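You operate a simulated robot arm through the tools that you are given. There is no shell and no other tool. Be economical: measure what you need, move in short steps, check, and stop when the job is done.

The job below is to be done with a simulated robot arm. You get a single attempt, and the scene is never put back.

Task
Set the program shown and run the four clamp bolts down in order.
Fine: the program on the control box; bolts in number order; no red lamp; teal driver back in its holder. Set down upright: teal driver.

The check looks at the end state, three seconds after you hand in, the way a careful person would. Anything else that was tipped, shoved, dropped, spilled or broken makes it a failure.

Robot
A 7-joint arm with a fingered hand on a trunk, on a base that drives. Base frame: it is fixed to the floor where the robot stands at the start and does not move with it; the origin is under the middle of the robot, x ahead of it, y to its left, z up. Units: cm, degrees, N and s.
Its first joint turns from -166.0 to 166.0 degrees. Places, roughly: control box [50, 0, 80]; first bolt [50, -20, 100]; fourth bolt [50, -20, 100]; program knob [50, 0, 90]; second bolt [50, -30, 100]; third bolt [50, -30, 100]. Payload 4.7 kg.
The TCP is the grasp point between the finger pads, 3.6 cm short of the fingertips. In the tool frame z runs along the fingers and y along their closing line. Largest opening 12 cm; the body of the gripper starts 4.2 cm behind the TCP. The gripper is a hand of 5 fingers: y runs from the thumb to the fingers, the wrist lies at [-1.8, -12.2, -21] in the tool frame, and closing takes about 1.5 s.
Orientation is that of the tool frame in the base frame, as a unit quaternion [x, y, z, w]. With the fingers straight down and the wrist toward the robot, the tool's x, y and z point along [0, 1, 0], [1, 0, 0] and [0, 0, -1] of the base frame.

Tools
- The arm moves only by the tool nudge_tool. Its arguments are lists of equal length, an entry for each row: "linear": the shift along the tool's x, y, z in cm, a list of three; "rotation": the turn, a rotation vector about the tool's x, y, z in degrees, a list of three; "fingers": the finger opening in cm, from 0 to 12. In form: {"linear": [[dx, dy, dz], ...], "rotation": [[ax, ay, az], ...], "fingers": [fingers, ...]}. A call has 1 to 8 rows; each row shifts and turns the commanded pose from where the row before left it, along the tool's axes as they then stand. Each row takes 0.2 s and may step no farther than 5 cm and 8.6 degrees from the row before; otherwise, or with a gripper value out of range, the whole call is refused. A pose out of reach is approached as far as the arm can. The call stops where the force on the tool passes 40 N (or 10 N more than at its start, if that is more) or the arm is blocked; 0.2 s more then pass. Each finger travels about 4.5 cm/s and halts on what it meets, pressing with about 33 N; the grip force reading is that of the motor and also rises with nothing between the fingers. The clock runs only during rows and for 0.2 s after the last one: add rows that do not move to give the fingers time. It gives the time, the measured TCP pose, the force on the tool (base axes), the opening and the grip force at its end, in the units of the frame above (readings bear some noise), with the torque about the TCP (base axes, N m) and any sound that the robot's microphone picked up.
- Cameras (640 x 400 px; columns grow to the right, rows downward): "scene" is now at [-24.56, 4.77, 126.47]; the picture's right is [-0.38, -0.93, 0.00], its down [-0.07, 0.03, -1.00] and it looks along [0.92, -0.37, -0.07] (base axes); focal length 274 px, centre (320, 200). "wrist" rides on the gripper at [7.3, -9.1, -14.3] in the tool frame; the picture's right is [-0.80, 0.28, -0.53], its down [-0.53, -0.73, 0.42] and it looks along [-0.27, 0.62, 0.74] (tool axes); focal length 234 px, centre (320, 200).
- get_image(camera): a new picture of that camera. It takes no simulated time.
- steer(legs): drives the robot by 1 to 6 legs, each [ahead, turn to the left] in cm and degrees, along the robot's own axes; the way and the turn of a leg run together, so that a leg with both is an arc; at most 150 cm and 180 degrees a leg. The arm and the cameras ride along, it lands a little off, and it stops where it bumps. It gives what a move gives.
- hand_shape(shape): the hand has 5 fingers and takes this shape, open, in about a second: jaw (thumb against the fingers, like two jaws); tri (thumb and two fingers); tip (a fingertip pinch); poke (one finger out to press); point (the index stretched); flat (the hand flat); cup (the hand cupped); fist (a fist). The gripper value then closes the fingers along that shape, each until it touches; the sizes above hold for jaw. It gives what a move gives, with no picture.
- turn_head(pan, tilt): turns the head with the scene camera to pan (to the left, within 143 degrees either way) and tilt (down, from -29 to 69), counted from straight ahead of the robot. It gives what a move gives.
- point_at(camera, pixels): there is no depth. For up to 12 entries [column, row, z] of the newest picture of that camera ("zoom" is the newest enlarged one), the place [x, y] in the base frame at which the ray of that pixel passes the height z, good to about 0.3 cm. It takes no simulated time.
- inspect(camera, box): a new picture of the part [left, top, right, bottom] of that camera's present view, enlarged. It takes no simulated time.
- job_done(): hands the job in; it is judged then, once.

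Go step by step. Measure first, check grasps and placings, and put right what went wrong. The budget is 80 turns and 52 pictures, counting those below and the enlarged ones. Unless the task says otherwise, let go and move clear before handing in, and close with one line.

The tools are called after "Call:" as name(argument=value, ...) on one line, values as JSON. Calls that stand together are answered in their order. nudge_tool: Moves the arm, as the interface text tells. Its arguments: {"type":"object","properties":{"linear":{"type":"array","items":{"type":"array","items":{"type":"number"}}},"rotation":{"type":"array","items":{"type":"array","items":{"type":"number"}}},"fingers":{"type":"array","items":{"type":"number"}}},"required":["linear","rotation","fingers"]} The other tools are called the same way: hand_shape (shape) gives the hand a shape; steer (legs) drives the base; turn_head (pan, tilt) turns the head that bears the scene camera; get_image (camera) takes a picture; point_at (camera, pixels) gives the place at which the rays of pixels pass given heights; inspect (camera, box) takes an enlarged picture of a part of a camera's view; job_done () hands the job in.

At the start:

```text
time_s: 0.0
tcp_pos: [68.25, -5.79, 140.2]
ee_rot: [0.707, 0.707, 0.001, 0.0]
contact_force: [0.6, -0.3, 0.2]
torque: [-0.03, 0.0, 0.0]
gripper_width: 11.95
grasp_force: 0.1
shape: jaw
robot x, y, heading: [-0.45, -0.2, -0.2]
head pan, tilt: [-22.1, 4.2]
```

scene: 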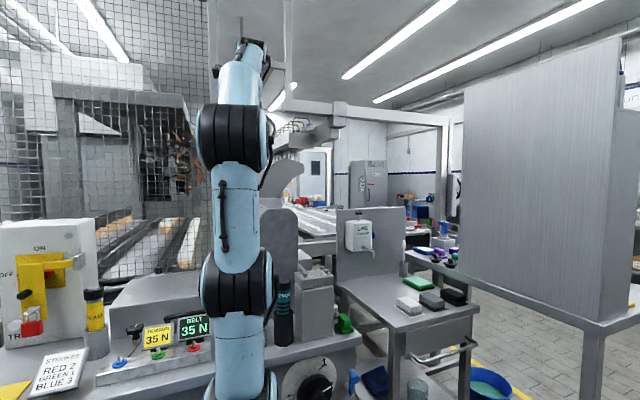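
wrist: 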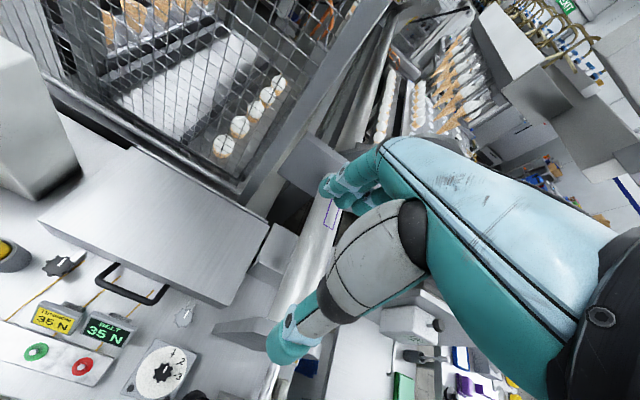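

The arm blocks part of the scene view, with a dial at about (315,385) and a dark/teal driver near (283,312). I'll tilt the head down to see the workplace.

Call:
turn_head(pan=-22, tilt=30)

Call:
get_image(camera="scene")

Call:
inspect(camera="wrist", box=[0, 200, 320, 400])

```text
time_s: 0.9
tcp_pos: [68.21, -5.74, 140.2]
ee_rot: [0.707, 0.707, -0.001, 0.0]
contact_force: [-0.5, 0.0, -0.4]
torque: [0.0, 0.0, 0.0]
gripper_width: 11.96
grasp_force: 0.0
shape: jaw
robot x, y, heading: [0.17, 0.06, -0.1]
head pan, tilt: [-22.0, 30.0]
```

```text
49 pictures are left
```

scene: 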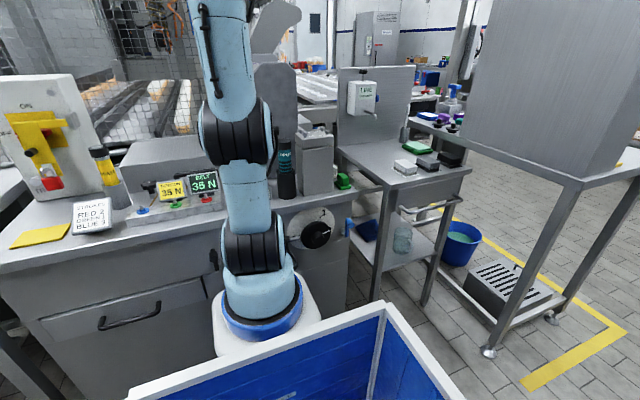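

```text
2.00 times, centred on (160, 300) of wrist
```

zoom: 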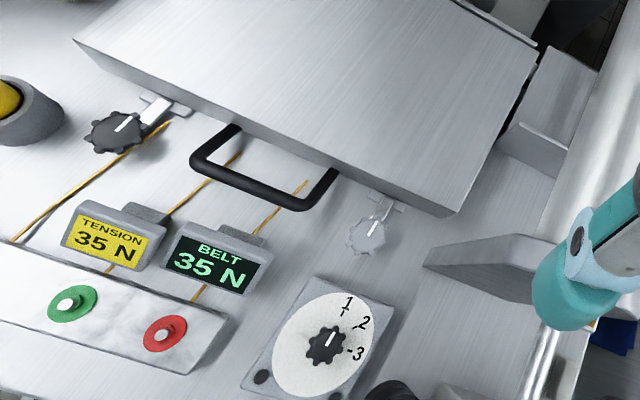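

A card at (92,215) may show a program, and a dial sits at (315,232). I'll enlarge both areas.

Call:
inspect(camera="scene", box=[0, 120, 220, 257])

Call:
inspect(camera="scene", box=[250, 90, 410, 270])

```text
2.91 times, centred on (110, 188) of scene
```

zoom: 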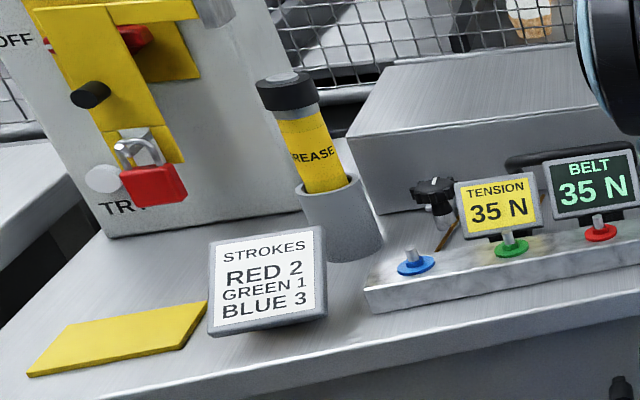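

```text
2.22 times, centred on (330, 180) of scene
```

zoom: 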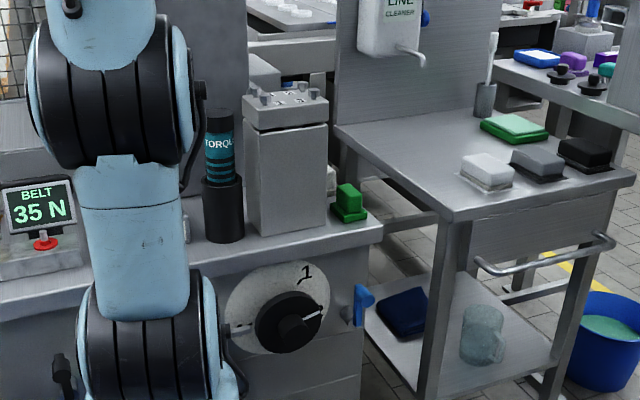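

The bolts sit on the block near (310,140) beside the TORQUE driver; a 1-2-3 dial shows in the wrist view. I'll pull the hand back and to the right to get the wrist camera over this area.

Call:
nudge_tool(linear=[[-1.5, -4.2, 0], [-1.5, -4.2, 0], [-1.5, -4.2, 0], [-1.5, -4.2, 0], [-1.5, -4.2, 0], [-1.5, -4.2, 0], [0, 0, 0], [0, 0, 0]], rotation=[[0, 0, 0], [0, 0, 0], [0, 0, 0], [0, 0, 0], [0, 0, 0], [0, 0, 0], [0, 0, 0], [0, 0, 0]], fingers=[12, 12, 12, 12, 12, 12, 12, 12])

Call:
get_image(camera="wrist")

Call:
get_image(camera="scene")

```text
time_s: 2.7
tcp_pos: [43.01, -14.82, 140.29]
ee_rot: [0.707, 0.707, 0.0, 0.0]
contact_force: [0.7, 0.2, 0.5]
torque: [0.0, 0.01, -0.02]
gripper_width: 12.01
grasp_force: 0.0
shape: jaw
robot x, y, heading: [-0.0, 0.24, -0.1]
head pan, tilt: [-22.0, 30.0]
```

```text
45 pictures are left
```

wrist: 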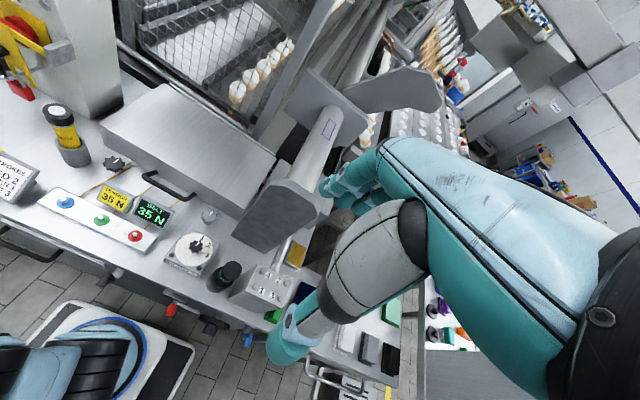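

```text
44 pictures are left
```

scene: 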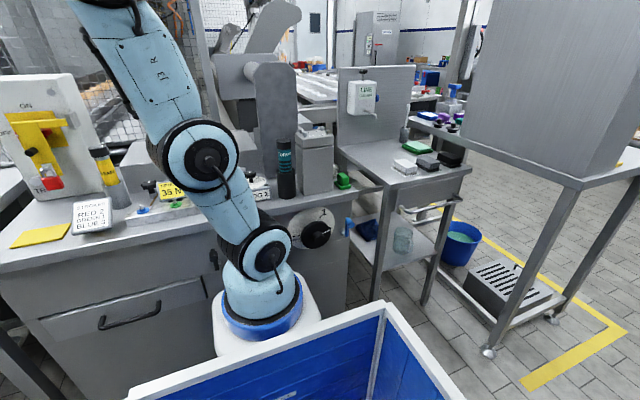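

The wrist view now shows the dial at (195,250), driver at (225,275) and bolt block at (262,287). I'll enlarge that and the scene dial.

Call:
inspect(camera="wrist", box=[150, 200, 330, 312])

Call:
inspect(camera="scene", box=[230, 110, 390, 270])

```text
3.56 times, centred on (240, 256) of wrist
```

zoom: 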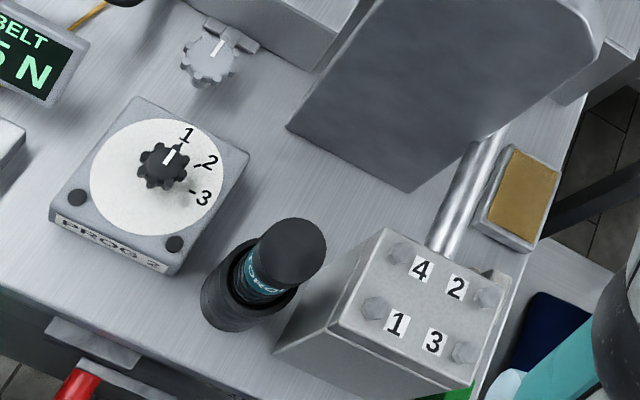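

```text
2.50 times, centred on (310, 190) of scene
```

zoom: 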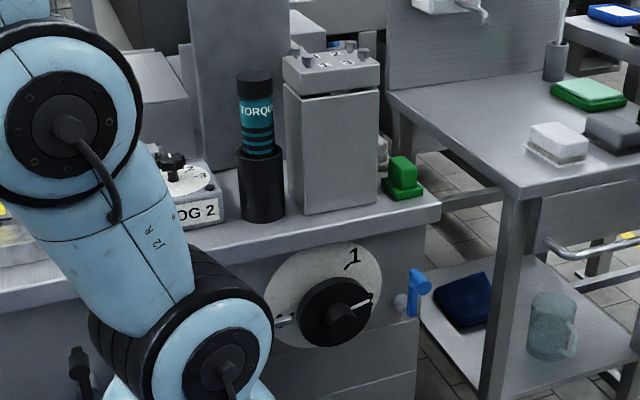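

The control box reads "PROG 2" and its knob stands at 1; the bolts are numbered 1 front-left, 3 front-right, 4 back-left, 2 back-right. I'll triangulate knob, driver, and bolts from both cameras.

Call:
point_at(camera="wrist", pixels=[[195.9, 245.6, 88], [195.9, 245.6, 92], [232, 268, 100], [232, 268, 110], [254.9, 286.3, 100], [254.9, 286.3, 104], [286.9, 283.5, 100], [286.9, 283.5, 104], [280.2, 298.7, 100], [280.2, 298.7, 104], [262.5, 270.6, 100], [262.5, 270.6, 104]])

Call:
point_at(camera="scene", pixels=[[250.8, 174, 88], [250.8, 174, 92], [283.6, 141.2, 100], [283.6, 141.2, 110], [300, 130, 100], [300, 130, 104], [327, 131.6, 100], [327, 131.6, 104], [287, 196, 85], [287, 196, 88]])

```text
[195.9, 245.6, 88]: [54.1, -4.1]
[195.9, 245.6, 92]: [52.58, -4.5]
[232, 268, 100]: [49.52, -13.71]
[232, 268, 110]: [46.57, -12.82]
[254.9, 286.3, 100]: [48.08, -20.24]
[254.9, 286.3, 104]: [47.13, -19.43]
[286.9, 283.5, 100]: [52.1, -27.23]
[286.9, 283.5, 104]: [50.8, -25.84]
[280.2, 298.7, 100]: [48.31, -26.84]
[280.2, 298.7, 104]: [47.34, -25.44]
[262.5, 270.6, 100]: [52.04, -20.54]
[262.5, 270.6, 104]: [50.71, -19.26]
```

```text
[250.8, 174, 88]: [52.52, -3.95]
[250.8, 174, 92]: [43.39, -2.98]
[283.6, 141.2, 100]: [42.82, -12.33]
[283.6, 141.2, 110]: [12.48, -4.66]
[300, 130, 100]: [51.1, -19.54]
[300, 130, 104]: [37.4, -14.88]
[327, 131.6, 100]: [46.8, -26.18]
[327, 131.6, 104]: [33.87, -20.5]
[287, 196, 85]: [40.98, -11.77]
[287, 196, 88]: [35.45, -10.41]
```

Knob is near (54,-4,87.5), driver top near (50,-14,97.5), bolts around x 48–52, y -20–-27. I'll check how close the tall upright panel behind the driver is.

Call:
point_at(camera="wrist", pixels=[[231.6, 235, 82], [263.9, 253, 82], [263.9, 253, 95], [231.6, 235, 95], [262, 183, 120], [318, 190, 120], [262, 183, 110], [318, 190, 110], [208, 214, 88], [195, 262, 86], [217, 292, 88]])

Call:
point_at(camera="scene", pixels=[[253, 70, 115], [253, 70, 110], [275, 63, 115], [275, 63, 110], [295, 72, 115], [287, 172, 87], [287, 172, 90]])

Call:
inspect(camera="wrist", box=[165, 228, 225, 278])

```text
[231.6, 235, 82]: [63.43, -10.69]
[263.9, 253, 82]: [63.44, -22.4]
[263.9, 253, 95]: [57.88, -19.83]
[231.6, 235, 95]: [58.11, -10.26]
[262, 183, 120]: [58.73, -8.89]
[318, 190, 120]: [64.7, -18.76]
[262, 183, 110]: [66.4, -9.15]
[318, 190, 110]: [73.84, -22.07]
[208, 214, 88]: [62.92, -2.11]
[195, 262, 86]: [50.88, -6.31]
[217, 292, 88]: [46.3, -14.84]
```

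```text
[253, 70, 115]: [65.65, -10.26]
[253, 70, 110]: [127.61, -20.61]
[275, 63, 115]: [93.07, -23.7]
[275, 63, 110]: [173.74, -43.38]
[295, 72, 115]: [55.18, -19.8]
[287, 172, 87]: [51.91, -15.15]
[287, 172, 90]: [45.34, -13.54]
```

```text
8.00 times, centred on (195, 253) of wrist
```

zoom: 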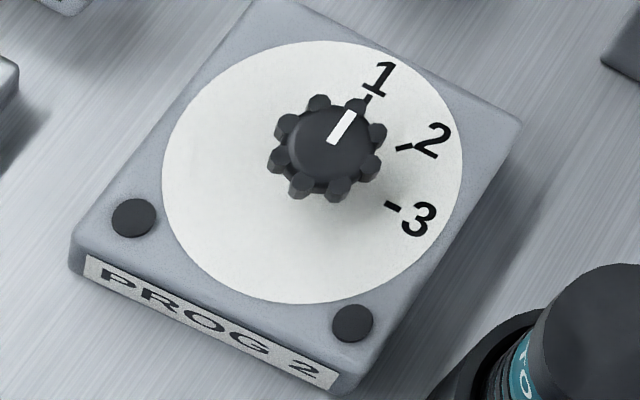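

The knob has a white pointer from (330,143) to (352,112) in the zoom and sits at 1; ticks at (366,100), (404,148), (392,206). I'll get their base-frame angles.

Call:
point_at(camera="zoom", pixels=[[366, 100, 85.5], [404, 148, 85.5], [392, 206, 85.5], [313, 172, 85.5], [163, 172, 85.5], [462, 172, 85.5], [325, 41, 85.5], [300, 303, 85.5], [330, 143, 88], [352, 112, 88], [335, 148, 88], [85, 262, 84.5]])

```text
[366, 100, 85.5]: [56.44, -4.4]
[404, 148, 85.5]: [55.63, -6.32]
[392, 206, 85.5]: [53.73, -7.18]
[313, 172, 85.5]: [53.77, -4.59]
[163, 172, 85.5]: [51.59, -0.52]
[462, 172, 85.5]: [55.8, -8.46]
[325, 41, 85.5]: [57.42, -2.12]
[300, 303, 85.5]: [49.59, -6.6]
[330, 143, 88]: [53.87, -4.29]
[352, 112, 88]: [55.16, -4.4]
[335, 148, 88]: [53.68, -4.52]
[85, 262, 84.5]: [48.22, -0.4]
```

Dial centre is (53.75,-4.5), 1 lies along +x and 2 is 45° clockwise from above. I'll move the hand above the knob with a smaller opening.

Call:
nudge_tool(linear=[[1.29, 1.34, 4.4], [1.29, 1.34, 4.4], [1.29, 1.34, 4.4], [1.29, 1.34, 4.4], [1.29, 1.34, 4.4], [1.29, 1.34, 4.4], [1.29, 1.34, 4.4], [1.29, 1.34, 4.4]], rotation=[[0, 0, 0], [0, 0, 0], [0, 0, 0], [0, 0, 0], [0, 0, 0], [0, 0, 0], [0, 0, 0], [0, 0, 0]], fingers=[6, 6, 6, 6, 6, 6, 6, 6])

Call:
get_image(camera="wrist")

Call:
get_image(camera="scene")

```text
time_s: 4.5
tcp_pos: [53.74, -4.34, 104.96]
ee_rot: [0.707, 0.707, 0.0, 0.0]
contact_force: [-1.1, 0.2, -0.1]
torque: [-0.02, -0.01, 0.01]
gripper_width: 6.04
grasp_force: 0.1
shape: jaw
robot x, y, heading: [0.36, -0.12, -0.2]
head pan, tilt: [-22.0, 30.0]
```

```text
40 pictures are left
```

wrist: 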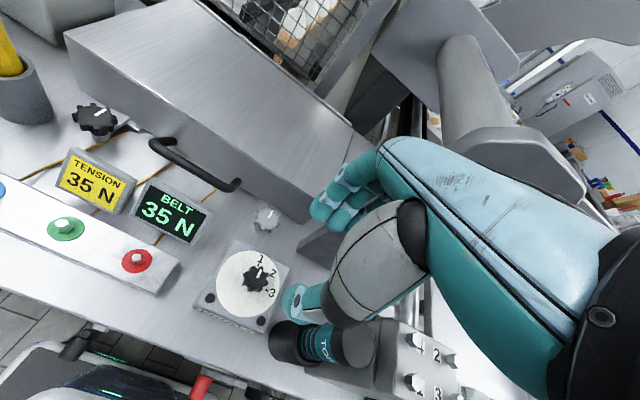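

```text
39 pictures are left
```

scene: 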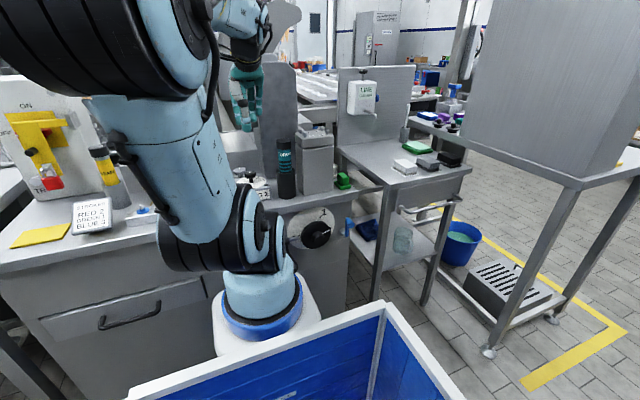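

The hand is 15 cm above the knob, seen at about (258,278). I'll remeasure the knob from this closer view.

Call:
inspect(camera="wrist", box=[190, 230, 310, 340])

Call:
point_at(camera="wrist", pixels=[[258, 278, 86], [258, 278, 88], [258, 278, 89]])

```text
3.64 times, centred on (250, 285) of wrist
```

zoom: 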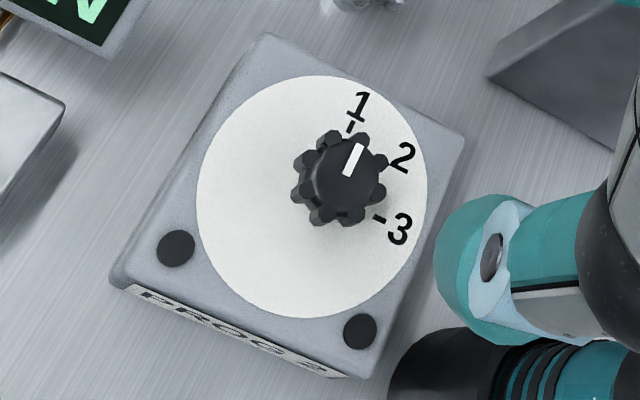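

```text
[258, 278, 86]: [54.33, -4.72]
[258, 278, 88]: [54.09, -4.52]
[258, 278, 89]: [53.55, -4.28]
```

I'll refine dial height and knob top with this view.

Call:
point_at(camera="zoom", pixels=[[312, 197, 84], [312, 197, 85], [312, 197, 86], [312, 197, 87], [346, 172, 87], [346, 172, 88], [346, 172, 89], [345, 362, 82], [345, 362, 84], [110, 285, 82], [352, 130, 85.5], [380, 219, 85.5]])

```text
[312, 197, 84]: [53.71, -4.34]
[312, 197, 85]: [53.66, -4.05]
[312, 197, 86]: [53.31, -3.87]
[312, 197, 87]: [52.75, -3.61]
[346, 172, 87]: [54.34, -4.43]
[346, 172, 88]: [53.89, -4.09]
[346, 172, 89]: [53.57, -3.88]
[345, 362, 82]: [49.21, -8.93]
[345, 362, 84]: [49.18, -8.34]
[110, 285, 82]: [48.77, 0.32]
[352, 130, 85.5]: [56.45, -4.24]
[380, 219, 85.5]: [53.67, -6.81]
```

Knob centre ≈ (53.7,-4.3), top ≈ 88, dial ≈ 85. The TCP is right above; I'll descend to z≈90.5.

Call:
nudge_tool(linear=[[0, 0, 4], [0, 0, 4], [0, 0, 3], [0, 0, 2], [0, 0, 1.2], [0, 0, 0]], rotation=[[0, 0, 0], [0, 0, 0], [0, 0, 0], [0, 0, 0], [0, 0, 0], [0, 0, 0]], fingers=[6, 6, 6, 6, 6, 6])

Call:
get_image(camera="wrist")

```text
time_s: 5.9
tcp_pos: [53.79, -4.4, 90.68]
ee_rot: [0.707, 0.707, 0.001, 0.0]
contact_force: [0.1, 0.3, 0.7]
torque: [0.03, 0.0, 0.0]
gripper_width: 6.05
grasp_force: 0.0
shape: jaw
robot x, y, heading: [-0.12, 0.14, -0.1]
head pan, tilt: [-22.0, 30.0]
```

```text
37 pictures are left
```

wrist: 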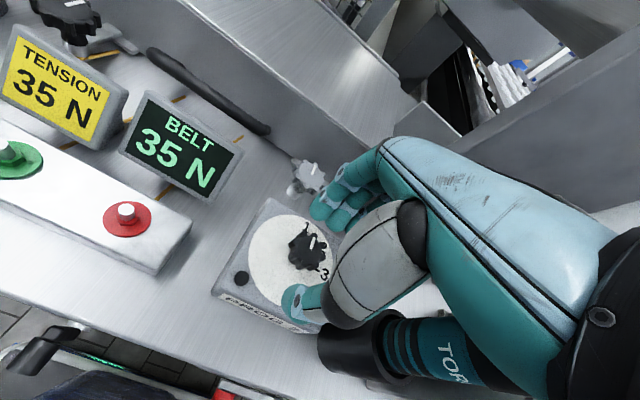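

The knob lies between thumb (293,300) and fingertips (320,210), no contact yet. I'll drop 0.8 cm more and close on it.

Call:
nudge_tool(linear=[[0, 0, 0.8], [0, 0, 0], [0, 0, 0], [0, 0, 0], [0, 0, 0], [0, 0, 0]], rotation=[[0, 0, 0], [0, 0, 0], [0, 0, 0], [0, 0, 0], [0, 0, 0], [0, 0, 0]], fingers=[6, 5, 3.5, 2, 2, 2])

Call:
inspect(camera="wrist", box=[200, 170, 400, 350])

```text
time_s: 7.3
tcp_pos: [53.84, -4.43, 89.91]
ee_rot: [0.707, 0.708, 0.0, 0.0]
contact_force: [-3.1, -1.3, -0.9]
torque: [0.0, 0.03, -0.01]
gripper_width: 2.26
grasp_force: 32.8
shape: jaw
robot x, y, heading: [-0.12, 0.31, -0.1]
head pan, tilt: [-22.0, 30.0]
```

```text
2.22 times, centred on (300, 260) of wrist
```

zoom: 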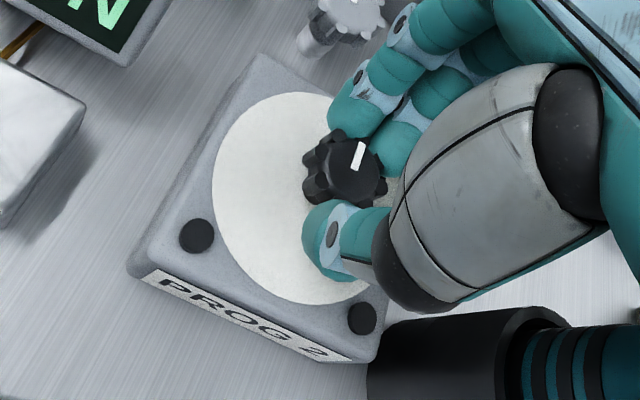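

The fingers hold the knob (2.26 cm, 33 N). I'll turn 22° clockwise first and look.

Call:
nudge_tool(linear=[[0, 0, 0], [0, 0, 0], [0, 0, 0], [0, 0, 0]], rotation=[[0, 0, 7.5], [0, 0, 7.5], [0, 0, 7.5], [0, 0, 0]], fingers=[2, 2, 2, 2])

Call:
inspect(camera="wrist", box=[200, 170, 400, 350])

```text
time_s: 8.3
tcp_pos: [53.68, -4.55, 89.85]
ee_rot: [0.832, 0.555, 0.0, 0.0]
contact_force: [-7.0, 6.9, -2.8]
torque: [0.21, 0.17, 0.07]
gripper_width: 2.24
grasp_force: 33.2
shape: jaw
robot x, y, heading: [0.21, 0.08, -0.3]
head pan, tilt: [-22.0, 30.0]
```

```text
2.22 times, centred on (300, 260) of wrist
```

zoom: 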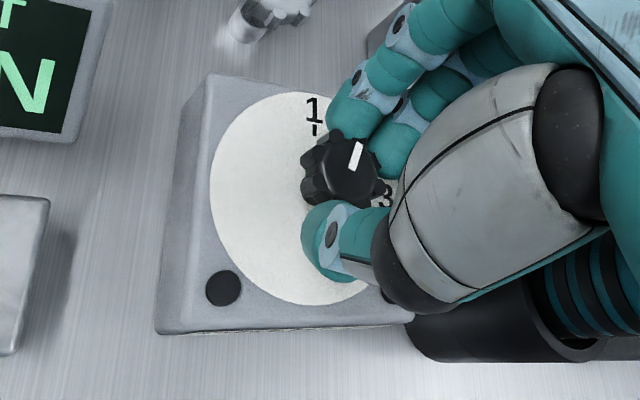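

The knob turns with the hand and the pointer has left mark 1. I'll turn the other 22° or so.

Call:
nudge_tool(linear=[[0, 0, 0], [0, 0, 0], [0, 0, 0], [0, 0, 0]], rotation=[[0, 0, 7.5], [0, 0, 7.5], [0, 0, 7.5], [0, 0, 0]], fingers=[2, 2, 2, 2])

Call:
inspect(camera="wrist", box=[200, 170, 400, 350])

```text
time_s: 9.3
tcp_pos: [53.75, -4.39, 89.95]
ee_rot: [0.924, 0.383, 0.0, 0.0]
contact_force: [-7.4, 13.7, -4.6]
torque: [0.38, 0.25, 0.05]
gripper_width: 2.18
grasp_force: 32.4
shape: jaw
robot x, y, heading: [-0.2, -0.48, -0.1]
head pan, tilt: [-22.0, 30.0]
```

```text
2.22 times, centred on (300, 260) of wrist
```

zoom: 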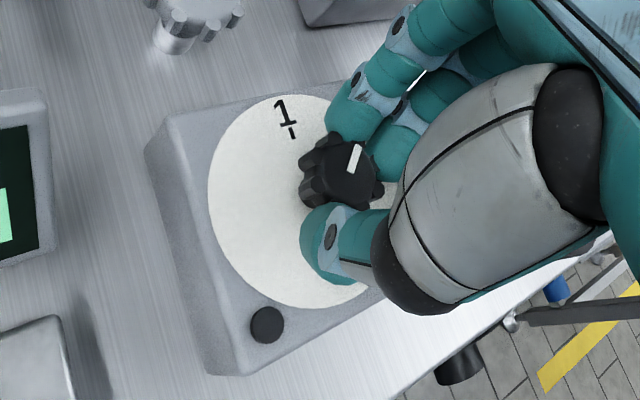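

The hand has turned 45°. I'll release, rise, and check the pointer.

Call:
nudge_tool(linear=[[0, 0, 0], [0, 0, 0], [0, 0, 0], [0, 0, 0], [0, 0, -3], [0, 0, -4.5], [0, 0, -4.5], [0, 0, -4]], rotation=[[0, 0, 0], [0, 0, 0], [0, 0, 0], [0, 0, 0], [0, 0, 0], [0, 0, 0], [0, 0, 0], [0, 0, 0]], fingers=[4, 6, 7, 7, 7, 7, 7, 7])

Call:
get_image(camera="wrist")

```text
time_s: 11.1
tcp_pos: [53.92, -4.46, 106.0]
ee_rot: [0.924, 0.383, 0.0, 0.0]
contact_force: [0.1, -0.2, 0.4]
torque: [0.0, 0.03, -0.01]
gripper_width: 6.94
grasp_force: 0.1
shape: jaw
robot x, y, heading: [-0.01, 0.14, 0.1]
head pan, tilt: [-22.0, 30.0]
```

```text
33 pictures are left
```

wrist: 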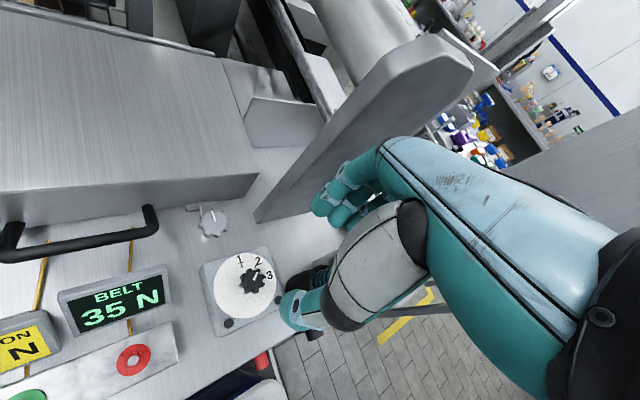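

I'll enlarge the dial to confirm the pointer, then rotate back toward the driver.

Call:
inspect(camera="wrist", box=[190, 230, 300, 340])

Call:
nudge_tool(linear=[[0, 0, -4], [0, 0, -4], [0, 0, 0], [0, 0, 0], [0, 0, 0], [0, 0, 0], [-4, -1.5, 0], [-4, -1.5, 0]], rotation=[[0, 0, -7.5], [0, 0, -7.5], [0, 0, -7.5], [0, 0, -7.5], [0, 0, -7.5], [0, 0, -7.5], [0, 0, 0], [0, 0, 0]], fingers=[7, 7, 7, 7, 7, 7, 7, 7])

Call:
get_image(camera="wrist")

Call:
get_image(camera="scene")

```text
3.64 times, centred on (245, 285) of wrist
```

zoom: 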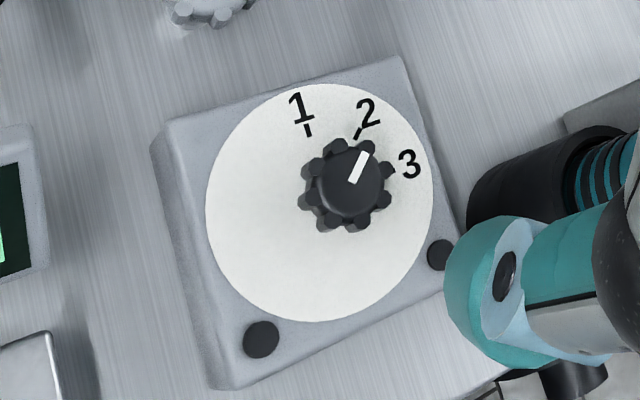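

```text
time_s: 12.9
tcp_pos: [50.84, -12.45, 113.99]
ee_rot: [0.707, 0.707, 0.0, 0.001]
contact_force: [-0.3, 0.1, 0.8]
torque: [-0.03, -0.01, 0.01]
gripper_width: 6.98
grasp_force: 0.1
shape: jaw
robot x, y, heading: [-0.46, 0.17, -0.2]
head pan, tilt: [-22.0, 30.0]
```

```text
31 pictures are left
```

wrist: 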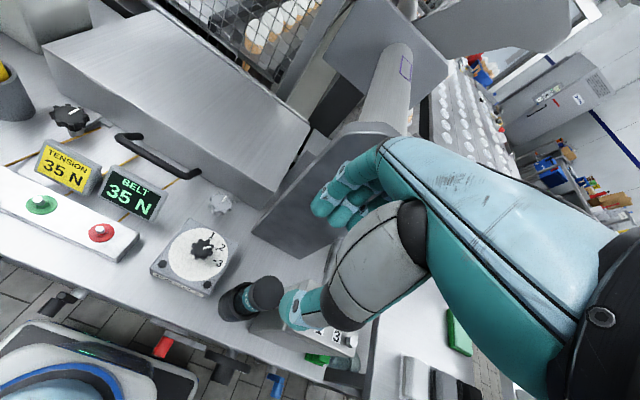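

```text
30 pictures are left
```

scene: 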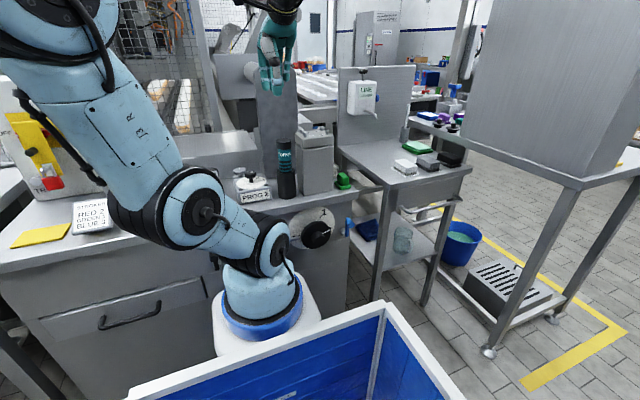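

The pointer is at 2. Now I'll measure the driver closely (wrist (262,293)).

Call:
inspect(camera="wrist", box=[205, 255, 365, 355])

Call:
point_at(camera="wrist", pixels=[[267, 293, 97], [267, 293, 99], [237, 305, 88], [237, 305, 90]])

```text
4.00 times, centred on (285, 305) of wrist
```

zoom: 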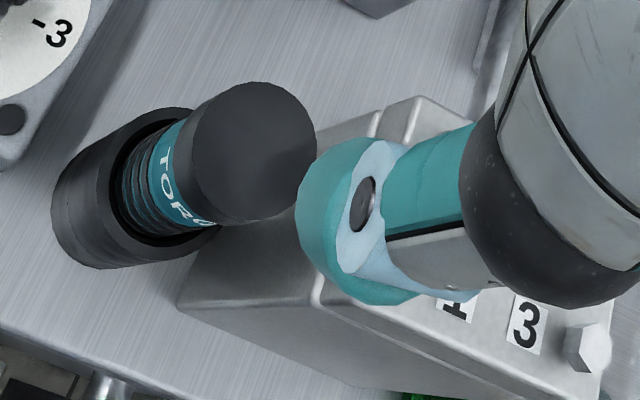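

```text
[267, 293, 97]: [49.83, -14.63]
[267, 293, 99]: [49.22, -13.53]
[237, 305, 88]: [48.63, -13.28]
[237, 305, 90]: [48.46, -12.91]
```

Call:
point_at(camera="zoom", pixels=[[258, 145, 97], [258, 145, 98], [258, 145, 99], [258, 145, 100], [165, 185, 86], [165, 185, 88], [165, 185, 90], [202, 150, 98], [315, 150, 98]])

Call:
inspect(camera="scene", box=[230, 110, 350, 210])

```text
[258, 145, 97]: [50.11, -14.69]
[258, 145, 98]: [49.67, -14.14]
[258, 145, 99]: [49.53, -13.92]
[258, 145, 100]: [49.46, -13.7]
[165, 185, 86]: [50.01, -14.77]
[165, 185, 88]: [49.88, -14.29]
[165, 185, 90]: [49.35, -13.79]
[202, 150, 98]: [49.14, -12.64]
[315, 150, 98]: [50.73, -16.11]
```

```text
4.00 times, centred on (290, 160) of scene
```

zoom: 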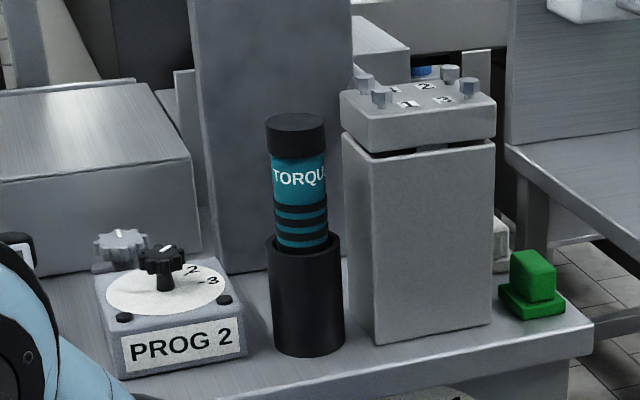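

Driver axis ≈ (49.8,-14.3), top ≈ 97.7, holder rim ≈ 88. I'll come straight down over it and stop at z≈96 first.

Call:
nudge_tool(linear=[[-1.85, -1.0, 0], [0, 0, 4.5], [0, 0, 4.5], [0, 0, 4.5], [0, 0, 3], [0, 0, 1.5], [0, 0, 0]], rotation=[[0, 0, 0], [0, 0, 0], [0, 0, 0], [0, 0, 0], [0, 0, 0], [0, 0, 0], [0, 0, 0]], fingers=[7.5, 7.5, 7.5, 7.5, 7.5, 7.5, 7.5])

Call:
get_image(camera="wrist")

Call:
inspect(camera="scene", box=[220, 80, 360, 210])

```text
time_s: 14.5
tcp_pos: [49.83, -14.37, 95.93]
ee_rot: [0.707, 0.707, 0.0, 0.001]
contact_force: [7.8, 0.4, 12.7]
torque: [-0.7, -0.25, 0.45]
gripper_width: 7.46
grasp_force: 0.1
shape: jaw
robot x, y, heading: [0.46, 0.2, 0.2]
head pan, tilt: [-22.0, 30.0]
```

```text
27 pictures are left
```

wrist: 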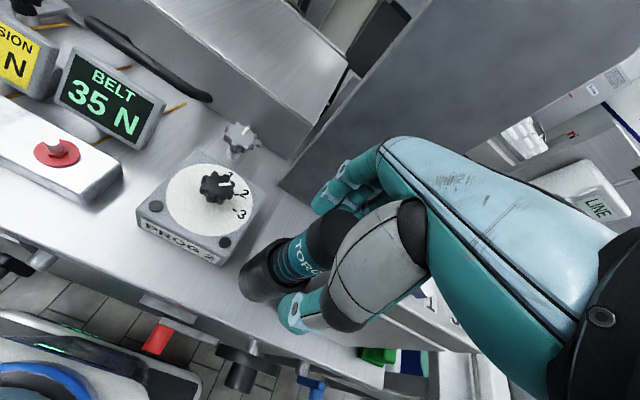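

```text
3.08 times, centred on (290, 145) of scene
```

zoom: 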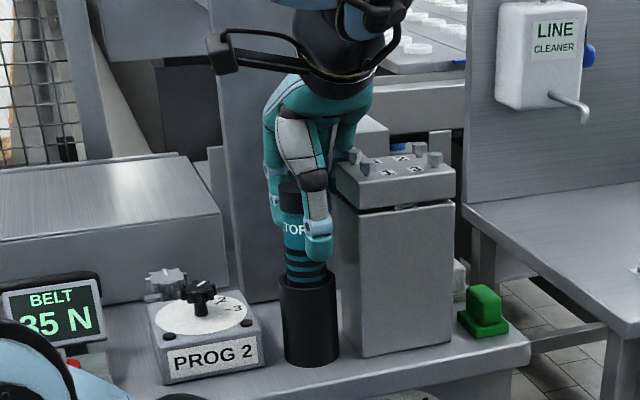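

Force of 12.7 N up with torque indicates the hand's little-finger side is touching near bolt 4 (about 5.5 cm to -y). I'll back up and turn the hand 45° counter-clockwise so that side clears the block.

Call:
nudge_tool(linear=[[0, 0, -4], [0, 0, -2], [0, 0, 0], [0, 0, 0], [0, 0, 0], [0, 0, 0], [0, 0, 0], [0, 0, 0]], rotation=[[0, 0, 0], [0, 0, -7.5], [0, 0, -7.5], [0, 0, -7.5], [0, 0, -7.5], [0, 0, -7.5], [0, 0, -7.5], [0, 0, 0]], fingers=[7.5, 7.5, 7.5, 7.5, 7.5, 7.5, 7.5, 7.5])

Call:
get_image(camera="wrist")

Call:
inspect(camera="scene", box=[220, 80, 360, 210])

```text
time_s: 16.3
tcp_pos: [49.69, -14.34, 101.95]
ee_rot: [0.382, 0.924, 0.0, -0.001]
contact_force: [-0.6, 0.1, -0.1]
torque: [-0.04, 0.02, 0.0]
gripper_width: 7.45
grasp_force: 0.1
shape: jaw
robot x, y, heading: [0.14, 0.08, 0.1]
head pan, tilt: [-22.0, 30.0]
```

```text
25 pictures are left
```

wrist: 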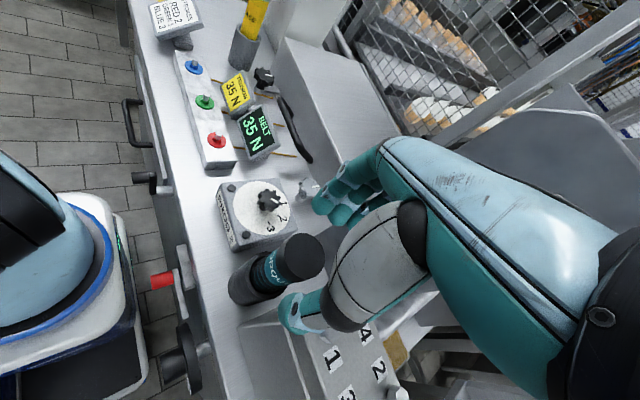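

```text
3.08 times, centred on (290, 145) of scene
```

zoom: 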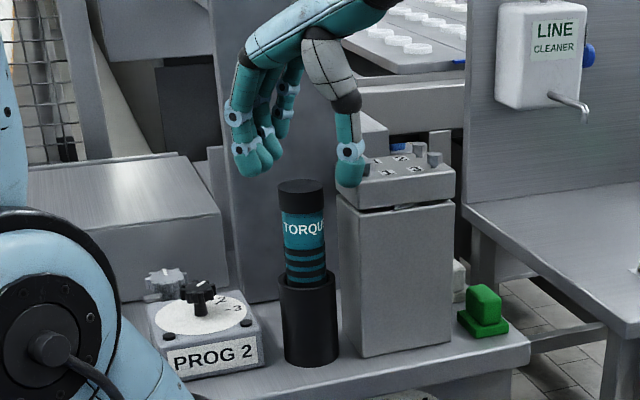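

The thumb would come down near the block's left edge. I'll turn back 15° (net −30°), reduce opening to 5.6, and descend in small steps.

Call:
nudge_tool(linear=[[0, 0, 0], [0, 0, 0], [0, 0, 0], [0, 0, 2], [0, 0, 2], [0, 0, 1], [0, 0, 1], [0, 0, 0]], rotation=[[0, 0, 7.5], [0, 0, 7.5], [0, 0, 0], [0, 0, 0], [0, 0, 0], [0, 0, 0], [0, 0, 0], [0, 0, 0]], fingers=[5.6, 5.6, 5.6, 5.6, 5.6, 5.6, 5.6, 5.6])

Call:
inspect(camera="scene", box=[220, 80, 360, 210])

```text
time_s: 18.1
tcp_pos: [49.75, -14.31, 95.88]
ee_rot: [0.5, 0.866, 0.0, 0.001]
contact_force: [0.3, -0.3, -0.4]
torque: [-0.01, 0.02, 0.01]
gripper_width: 5.65
grasp_force: 0.2
shape: jaw
robot x, y, heading: [-0.06, -0.19, 0.3]
head pan, tilt: [-22.0, 30.0]
```

```text
3.08 times, centred on (290, 145) of scene
```

zoom: 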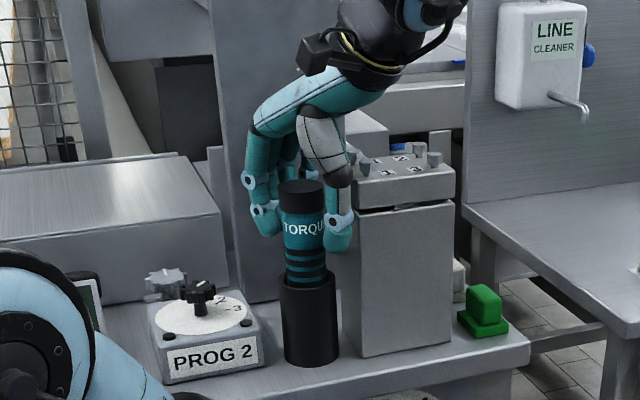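

No contact now. I'll go down 0.9 cm more and close.

Call:
nudge_tool(linear=[[0, 0, 0.9], [0, 0, 0], [0, 0, 0], [0, 0, 0], [0, 0, 0], [0, 0, 0]], rotation=[[0, 0, 0], [0, 0, 0], [0, 0, 0], [0, 0, 0], [0, 0, 0], [0, 0, 0]], fingers=[5.6, 4.5, 3, 2, 2, 2])

Call:
inspect(camera="scene", box=[220, 80, 360, 210])

```text
time_s: 19.5
tcp_pos: [49.84, -14.25, 95.04]
ee_rot: [0.5, 0.866, 0.0, 0.0]
contact_force: [0.0, -0.1, -0.2]
torque: [0.0, -0.01, -0.02]
gripper_width: 3.06
grasp_force: 33.0
shape: jaw
robot x, y, heading: [-0.01, -0.26, 0.0]
head pan, tilt: [-22.0, 30.0]
```

```text
3.08 times, centred on (290, 145) of scene
```

zoom: 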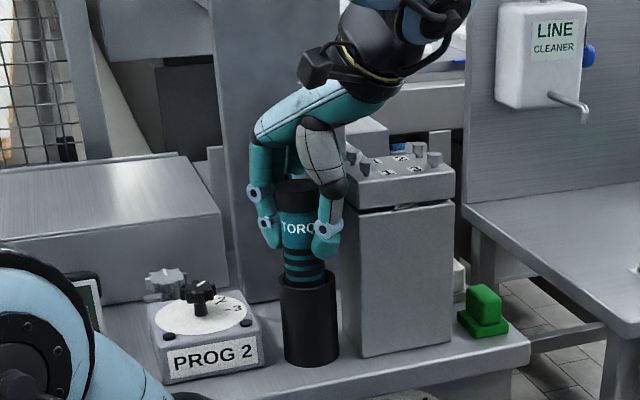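

The driver is gripped (3.06 cm, 33 N). I'll lift it straight up 22 cm and look.

Call:
nudge_tool(linear=[[0, 0, -1.5], [0, 0, -3], [0, 0, -3.5], [0, 0, -3.5], [0, 0, -3.5], [0, 0, -3.5], [0, 0, -3.5], [0, 0, 0]], rotation=[[0, 0, 0], [0, 0, 0], [0, 0, 0], [0, 0, 0], [0, 0, 0], [0, 0, 0], [0, 0, 0], [0, 0, 0]], fingers=[2, 2, 2, 2, 2, 2, 2, 2])

Call:
inspect(camera="scene", box=[210, 20, 370, 200])

```text
time_s: 21.3
tcp_pos: [49.84, -14.39, 117.0]
ee_rot: [0.5, 0.866, 0.0, 0.0]
contact_force: [0.6, 0.1, -4.7]
torque: [-0.05, 0.0, 0.01]
gripper_width: 3.01
grasp_force: 32.8
shape: jaw
robot x, y, heading: [-0.16, 0.1, 0.2]
head pan, tilt: [-22.0, 30.0]
```

```text
2.22 times, centred on (290, 110) of scene
```

zoom: 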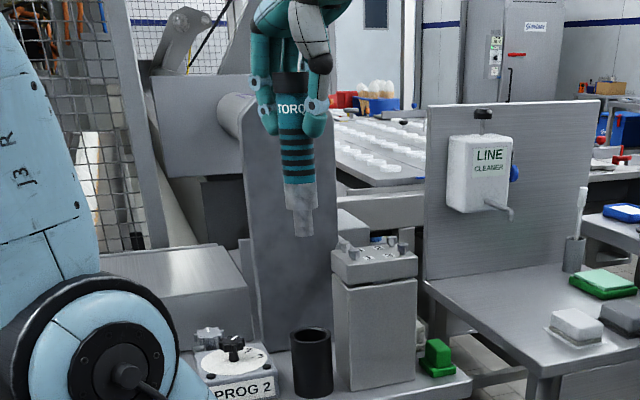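

The driver is out, socket end down. I'll enlarge the bolt plate and measure the socket tip height.

Call:
inspect(camera="scene", box=[285, 110, 345, 150])

Call:
point_at(camera="scene", pixels=[[282.3, 126.2, 101], [282.3, 126.2, 102], [282.3, 126.2, 103], [282.3, 126.2, 104]])

Call:
get_image(camera="wrist")

```text
10.00 times, centred on (315, 130) of scene
```

zoom: 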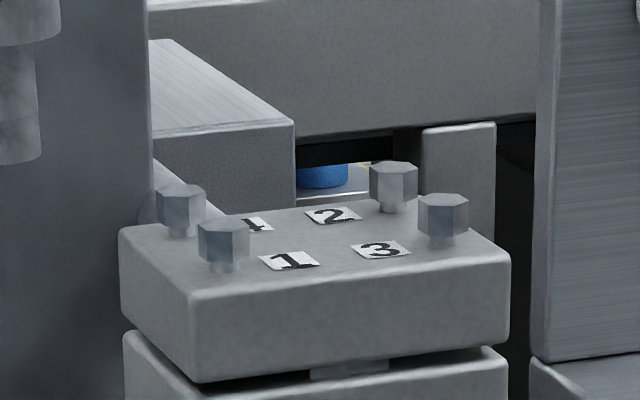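

```text
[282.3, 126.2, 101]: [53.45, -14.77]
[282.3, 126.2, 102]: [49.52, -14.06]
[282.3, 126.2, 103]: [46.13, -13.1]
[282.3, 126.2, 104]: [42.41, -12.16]
```

```text
19 pictures are left
```

wrist: 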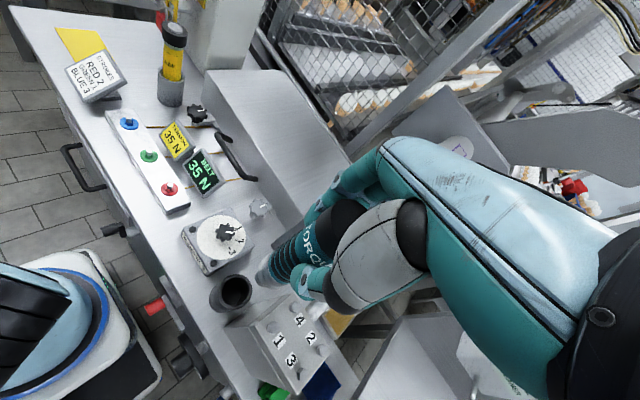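

Socket tip is about 15.0 cm below the TCP. Now the bolts: I'll get rays for the head tops from both cameras.

Call:
point_at(camera="zoom", pixels=[[223, 226, 100], [223, 226, 101], [393, 172, 100], [393, 172, 101], [442, 204, 100], [442, 204, 101], [181, 195, 100], [181, 195, 101]])

Call:
inspect(camera="wrist", box=[250, 295, 350, 395])

```text
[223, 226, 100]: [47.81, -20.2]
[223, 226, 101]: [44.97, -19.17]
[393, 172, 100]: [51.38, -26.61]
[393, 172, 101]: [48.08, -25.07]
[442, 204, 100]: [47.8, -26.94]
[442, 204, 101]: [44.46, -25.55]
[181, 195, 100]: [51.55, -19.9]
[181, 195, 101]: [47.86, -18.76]
```

```text
4.00 times, centred on (300, 345) of wrist
```

zoom: 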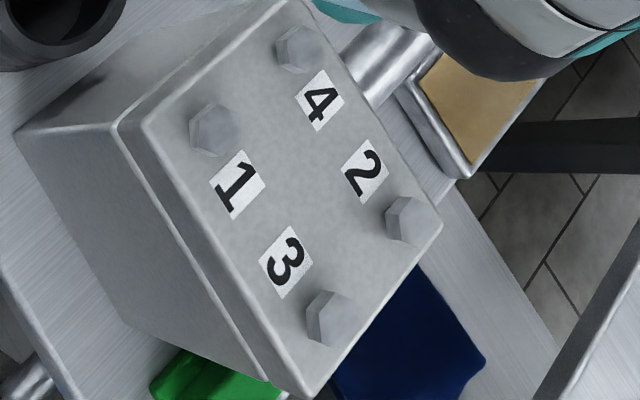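

Call:
point_at(camera="zoom", pixels=[[221, 131, 99.5], [221, 131, 100], [304, 48, 99.5], [304, 48, 100], [410, 222, 99.5], [410, 222, 100], [334, 322, 99.5], [334, 322, 100], [0, 0, 88], [52, 20, 88]])

```text
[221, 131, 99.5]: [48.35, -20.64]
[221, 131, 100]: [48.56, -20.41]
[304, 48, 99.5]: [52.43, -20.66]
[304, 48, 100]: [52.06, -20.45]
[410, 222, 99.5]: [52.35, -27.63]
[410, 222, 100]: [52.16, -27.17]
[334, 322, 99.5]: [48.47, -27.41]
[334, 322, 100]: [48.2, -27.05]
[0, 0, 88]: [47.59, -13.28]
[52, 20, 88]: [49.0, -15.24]
```

Bolts: 1 (48.25,-20.4), 4 (52.1,-20.4), 2 (52.1,-27.1), 3 (48.25,-27.1), tops ≈ 99.9. I'll carry the driver over bolt 1 at the same height.

Call:
nudge_tool(linear=[[-2.22, -2.2, 0], [-2.22, -2.2, 0], [0, 0, 0], [0, 0, 1], [0, 0, 0]], rotation=[[0, 0, 0], [0, 0, 0], [0, 0, 0], [0, 0, 0], [0, 0, 0]], fingers=[2, 2, 2, 2, 2])

Call:
inspect(camera="scene", box=[265, 80, 355, 150])

```text
time_s: 22.5
tcp_pos: [48.11, -20.39, 116.08]
ee_rot: [0.499, 0.866, 0.0, 0.001]
contact_force: [0.2, 0.2, -3.7]
torque: [0.0, -0.01, -0.03]
gripper_width: 3.02
grasp_force: 33.0
shape: jaw
robot x, y, heading: [0.03, -0.04, -0.2]
head pan, tilt: [-22.0, 30.0]
```

```text
5.71 times, centred on (310, 115) of scene
```

zoom: 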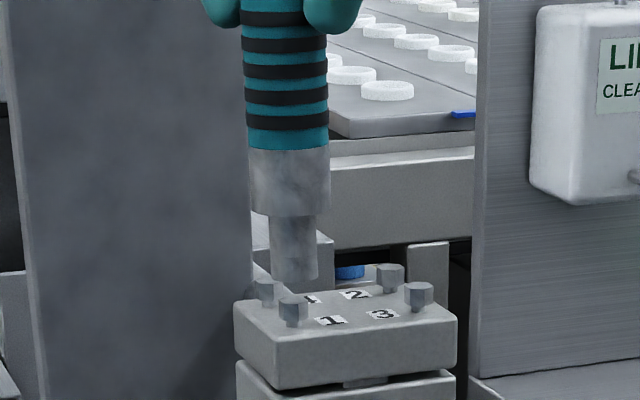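

The socket at (295,280) is right above bolt 1's head (293,297), about 1 cm gap. I'll lower in small steps and watch force.

Call:
nudge_tool(linear=[[0, 0, 0.6], [0, 0, 0.5], [0, 0, 0.3], [0, 0, 0.3], [0, 0, 0]], rotation=[[0, 0, 0], [0, 0, 0], [0, 0, 0], [0, 0, 0], [0, 0, 0]], fingers=[2, 2, 2, 2, 2])

Call:
inspect(camera="scene", box=[265, 80, 355, 150])

```text
time_s: 23.7
tcp_pos: [48.21, -20.38, 114.26]
ee_rot: [0.5, 0.866, -0.001, 0.0]
contact_force: [0.4, 0.1, -4.6]
torque: [0.04, -0.03, 0.01]
gripper_width: 3.04
grasp_force: 33.1
shape: jaw
robot x, y, heading: [0.03, 0.16, 0.1]
head pan, tilt: [-22.0, 30.0]
```

```text
5.71 times, centred on (310, 115) of scene
```

zoom: 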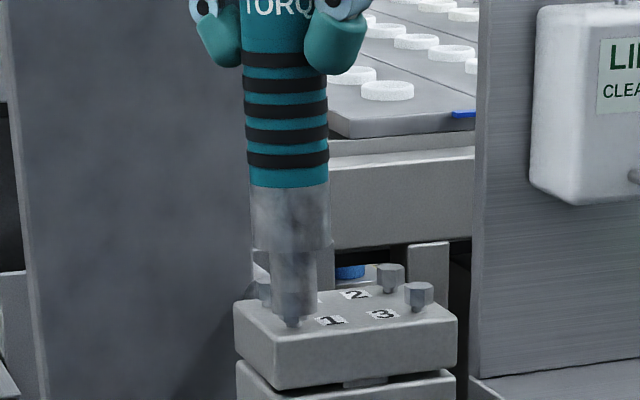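

The socket has slid over head 1 with no force (only the weight). I'll lower further in small steps to seat it.

Call:
nudge_tool(linear=[[0, 0, 0.2], [0, 0, 0.2], [0, 0, 0.2], [0, 0, 0]], rotation=[[0, 0, 0], [0, 0, 0], [0, 0, 0], [0, 0, 0]], fingers=[2, 2, 2, 2])

```text
time_s: 24.7
tcp_pos: [48.27, -20.41, 113.76]
ee_rot: [0.5, 0.866, 0.0, 0.001]
contact_force: [0.6, 0.6, -4.3]
torque: [0.01, -0.11, -0.02]
gripper_width: 3.06
grasp_force: 33.2
shape: jaw
robot x, y, heading: [-0.09, -0.29, -0.1]
head pan, tilt: [-22.0, 30.0]
```

Call:
nudge_tool(linear=[[0, 0, 0.2], [0, 0, 0.2], [0, 0, 0.2], [0, 0, 0]], rotation=[[0, 0, 0], [0, 0, 0], [0, 0, 0], [0, 0, 0]], fingers=[2, 2, 2, 2])

Call:
inspect(camera="scene", box=[245, 80, 345, 200])

```text
time_s: 25.7
tcp_pos: [48.13, -20.28, 113.31]
ee_rot: [0.5, 0.866, -0.001, 0.001]
contact_force: [-1.4, -2.0, 27.0]
torque: [0.01, -0.12, 0.02]
gripper_width: 3.13
grasp_force: 33.2
shape: jaw
robot x, y, heading: [0.41, -0.28, 0.0]
head pan, tilt: [-22.0, 30.0]
```

```text
3.33 times, centred on (295, 140) of scene
```

zoom: 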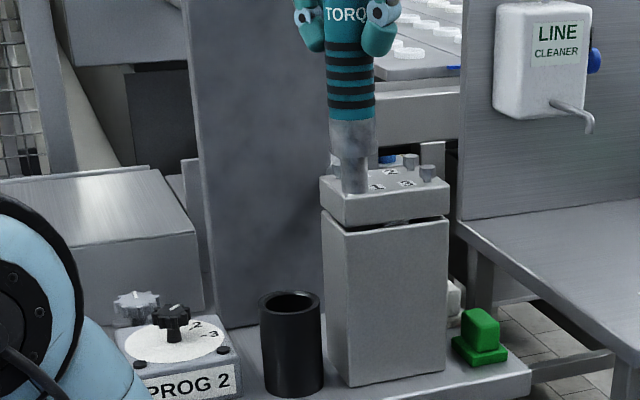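

Contact: 27 N upward — socket seated on bolt 1, lamps still dark. I'll turn clockwise 30° and read torque and sound.

Call:
nudge_tool(linear=[[0, 0, 0], [0, 0, 0], [0, 0, 0], [0, 0, 0], [0, 0, 0]], rotation=[[0, 0, 7.5], [0, 0, 7.5], [0, 0, 7.5], [0, 0, 7.5], [0, 0, 0]], fingers=[2, 2, 2, 2, 2])

```text
time_s: 26.9
tcp_pos: [48.23, -20.32, 113.21]
ee_rot: [0.708, 0.706, 0.0, 0.001]
contact_force: [2.6, 2.4, 30.2]
torque: [0.07, -0.4, 0.16]
gripper_width: 3.19
grasp_force: 32.6
shape: jaw
robot x, y, heading: [-0.26, 0.0, -0.3]
head pan, tilt: [-22.0, 30.0]
```

Torque about z rose slightly (0.16 N·m). I'll turn on another 50°.

Call:
nudge_tool(linear=[[0, 0, 0], [0, 0, 0], [0, 0, 0], [0, 0, 0], [0, 0, 0], [0, 0, 0], [0, 0, 0]], rotation=[[0, 0, 8.5], [0, 0, 8.5], [0, 0, 8.5], [0, 0, 8.5], [0, 0, 8.5], [0, 0, 8.5], [0, 0, 0]], fingers=[2, 2, 2, 2, 2, 2, 2])

Call:
inspect(camera="scene", box=[245, 80, 345, 200])

```text
time_s: 28.5
tcp_pos: [48.17, -20.35, 113.18]
ee_rot: [0.942, 0.334, 0.001, 0.001]
contact_force: [2.7, 2.3, 27.9]
torque: [-0.19, -0.31, 0.19]
gripper_width: 3.21
grasp_force: 32.9
shape: jaw
robot x, y, heading: [-0.36, -0.01, -0.1]
head pan, tilt: [-22.0, 30.0]
```

```text
3.33 times, centred on (295, 140) of scene
```

zoom: 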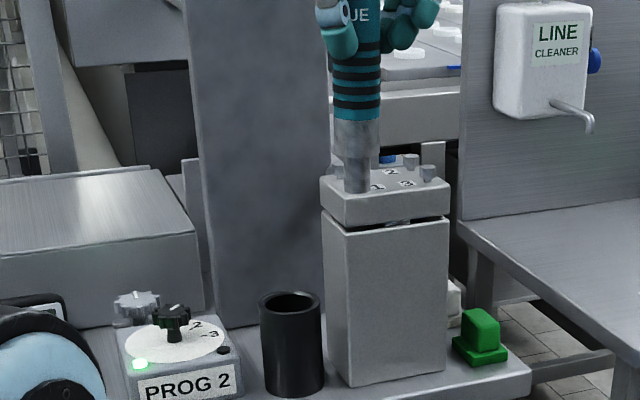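

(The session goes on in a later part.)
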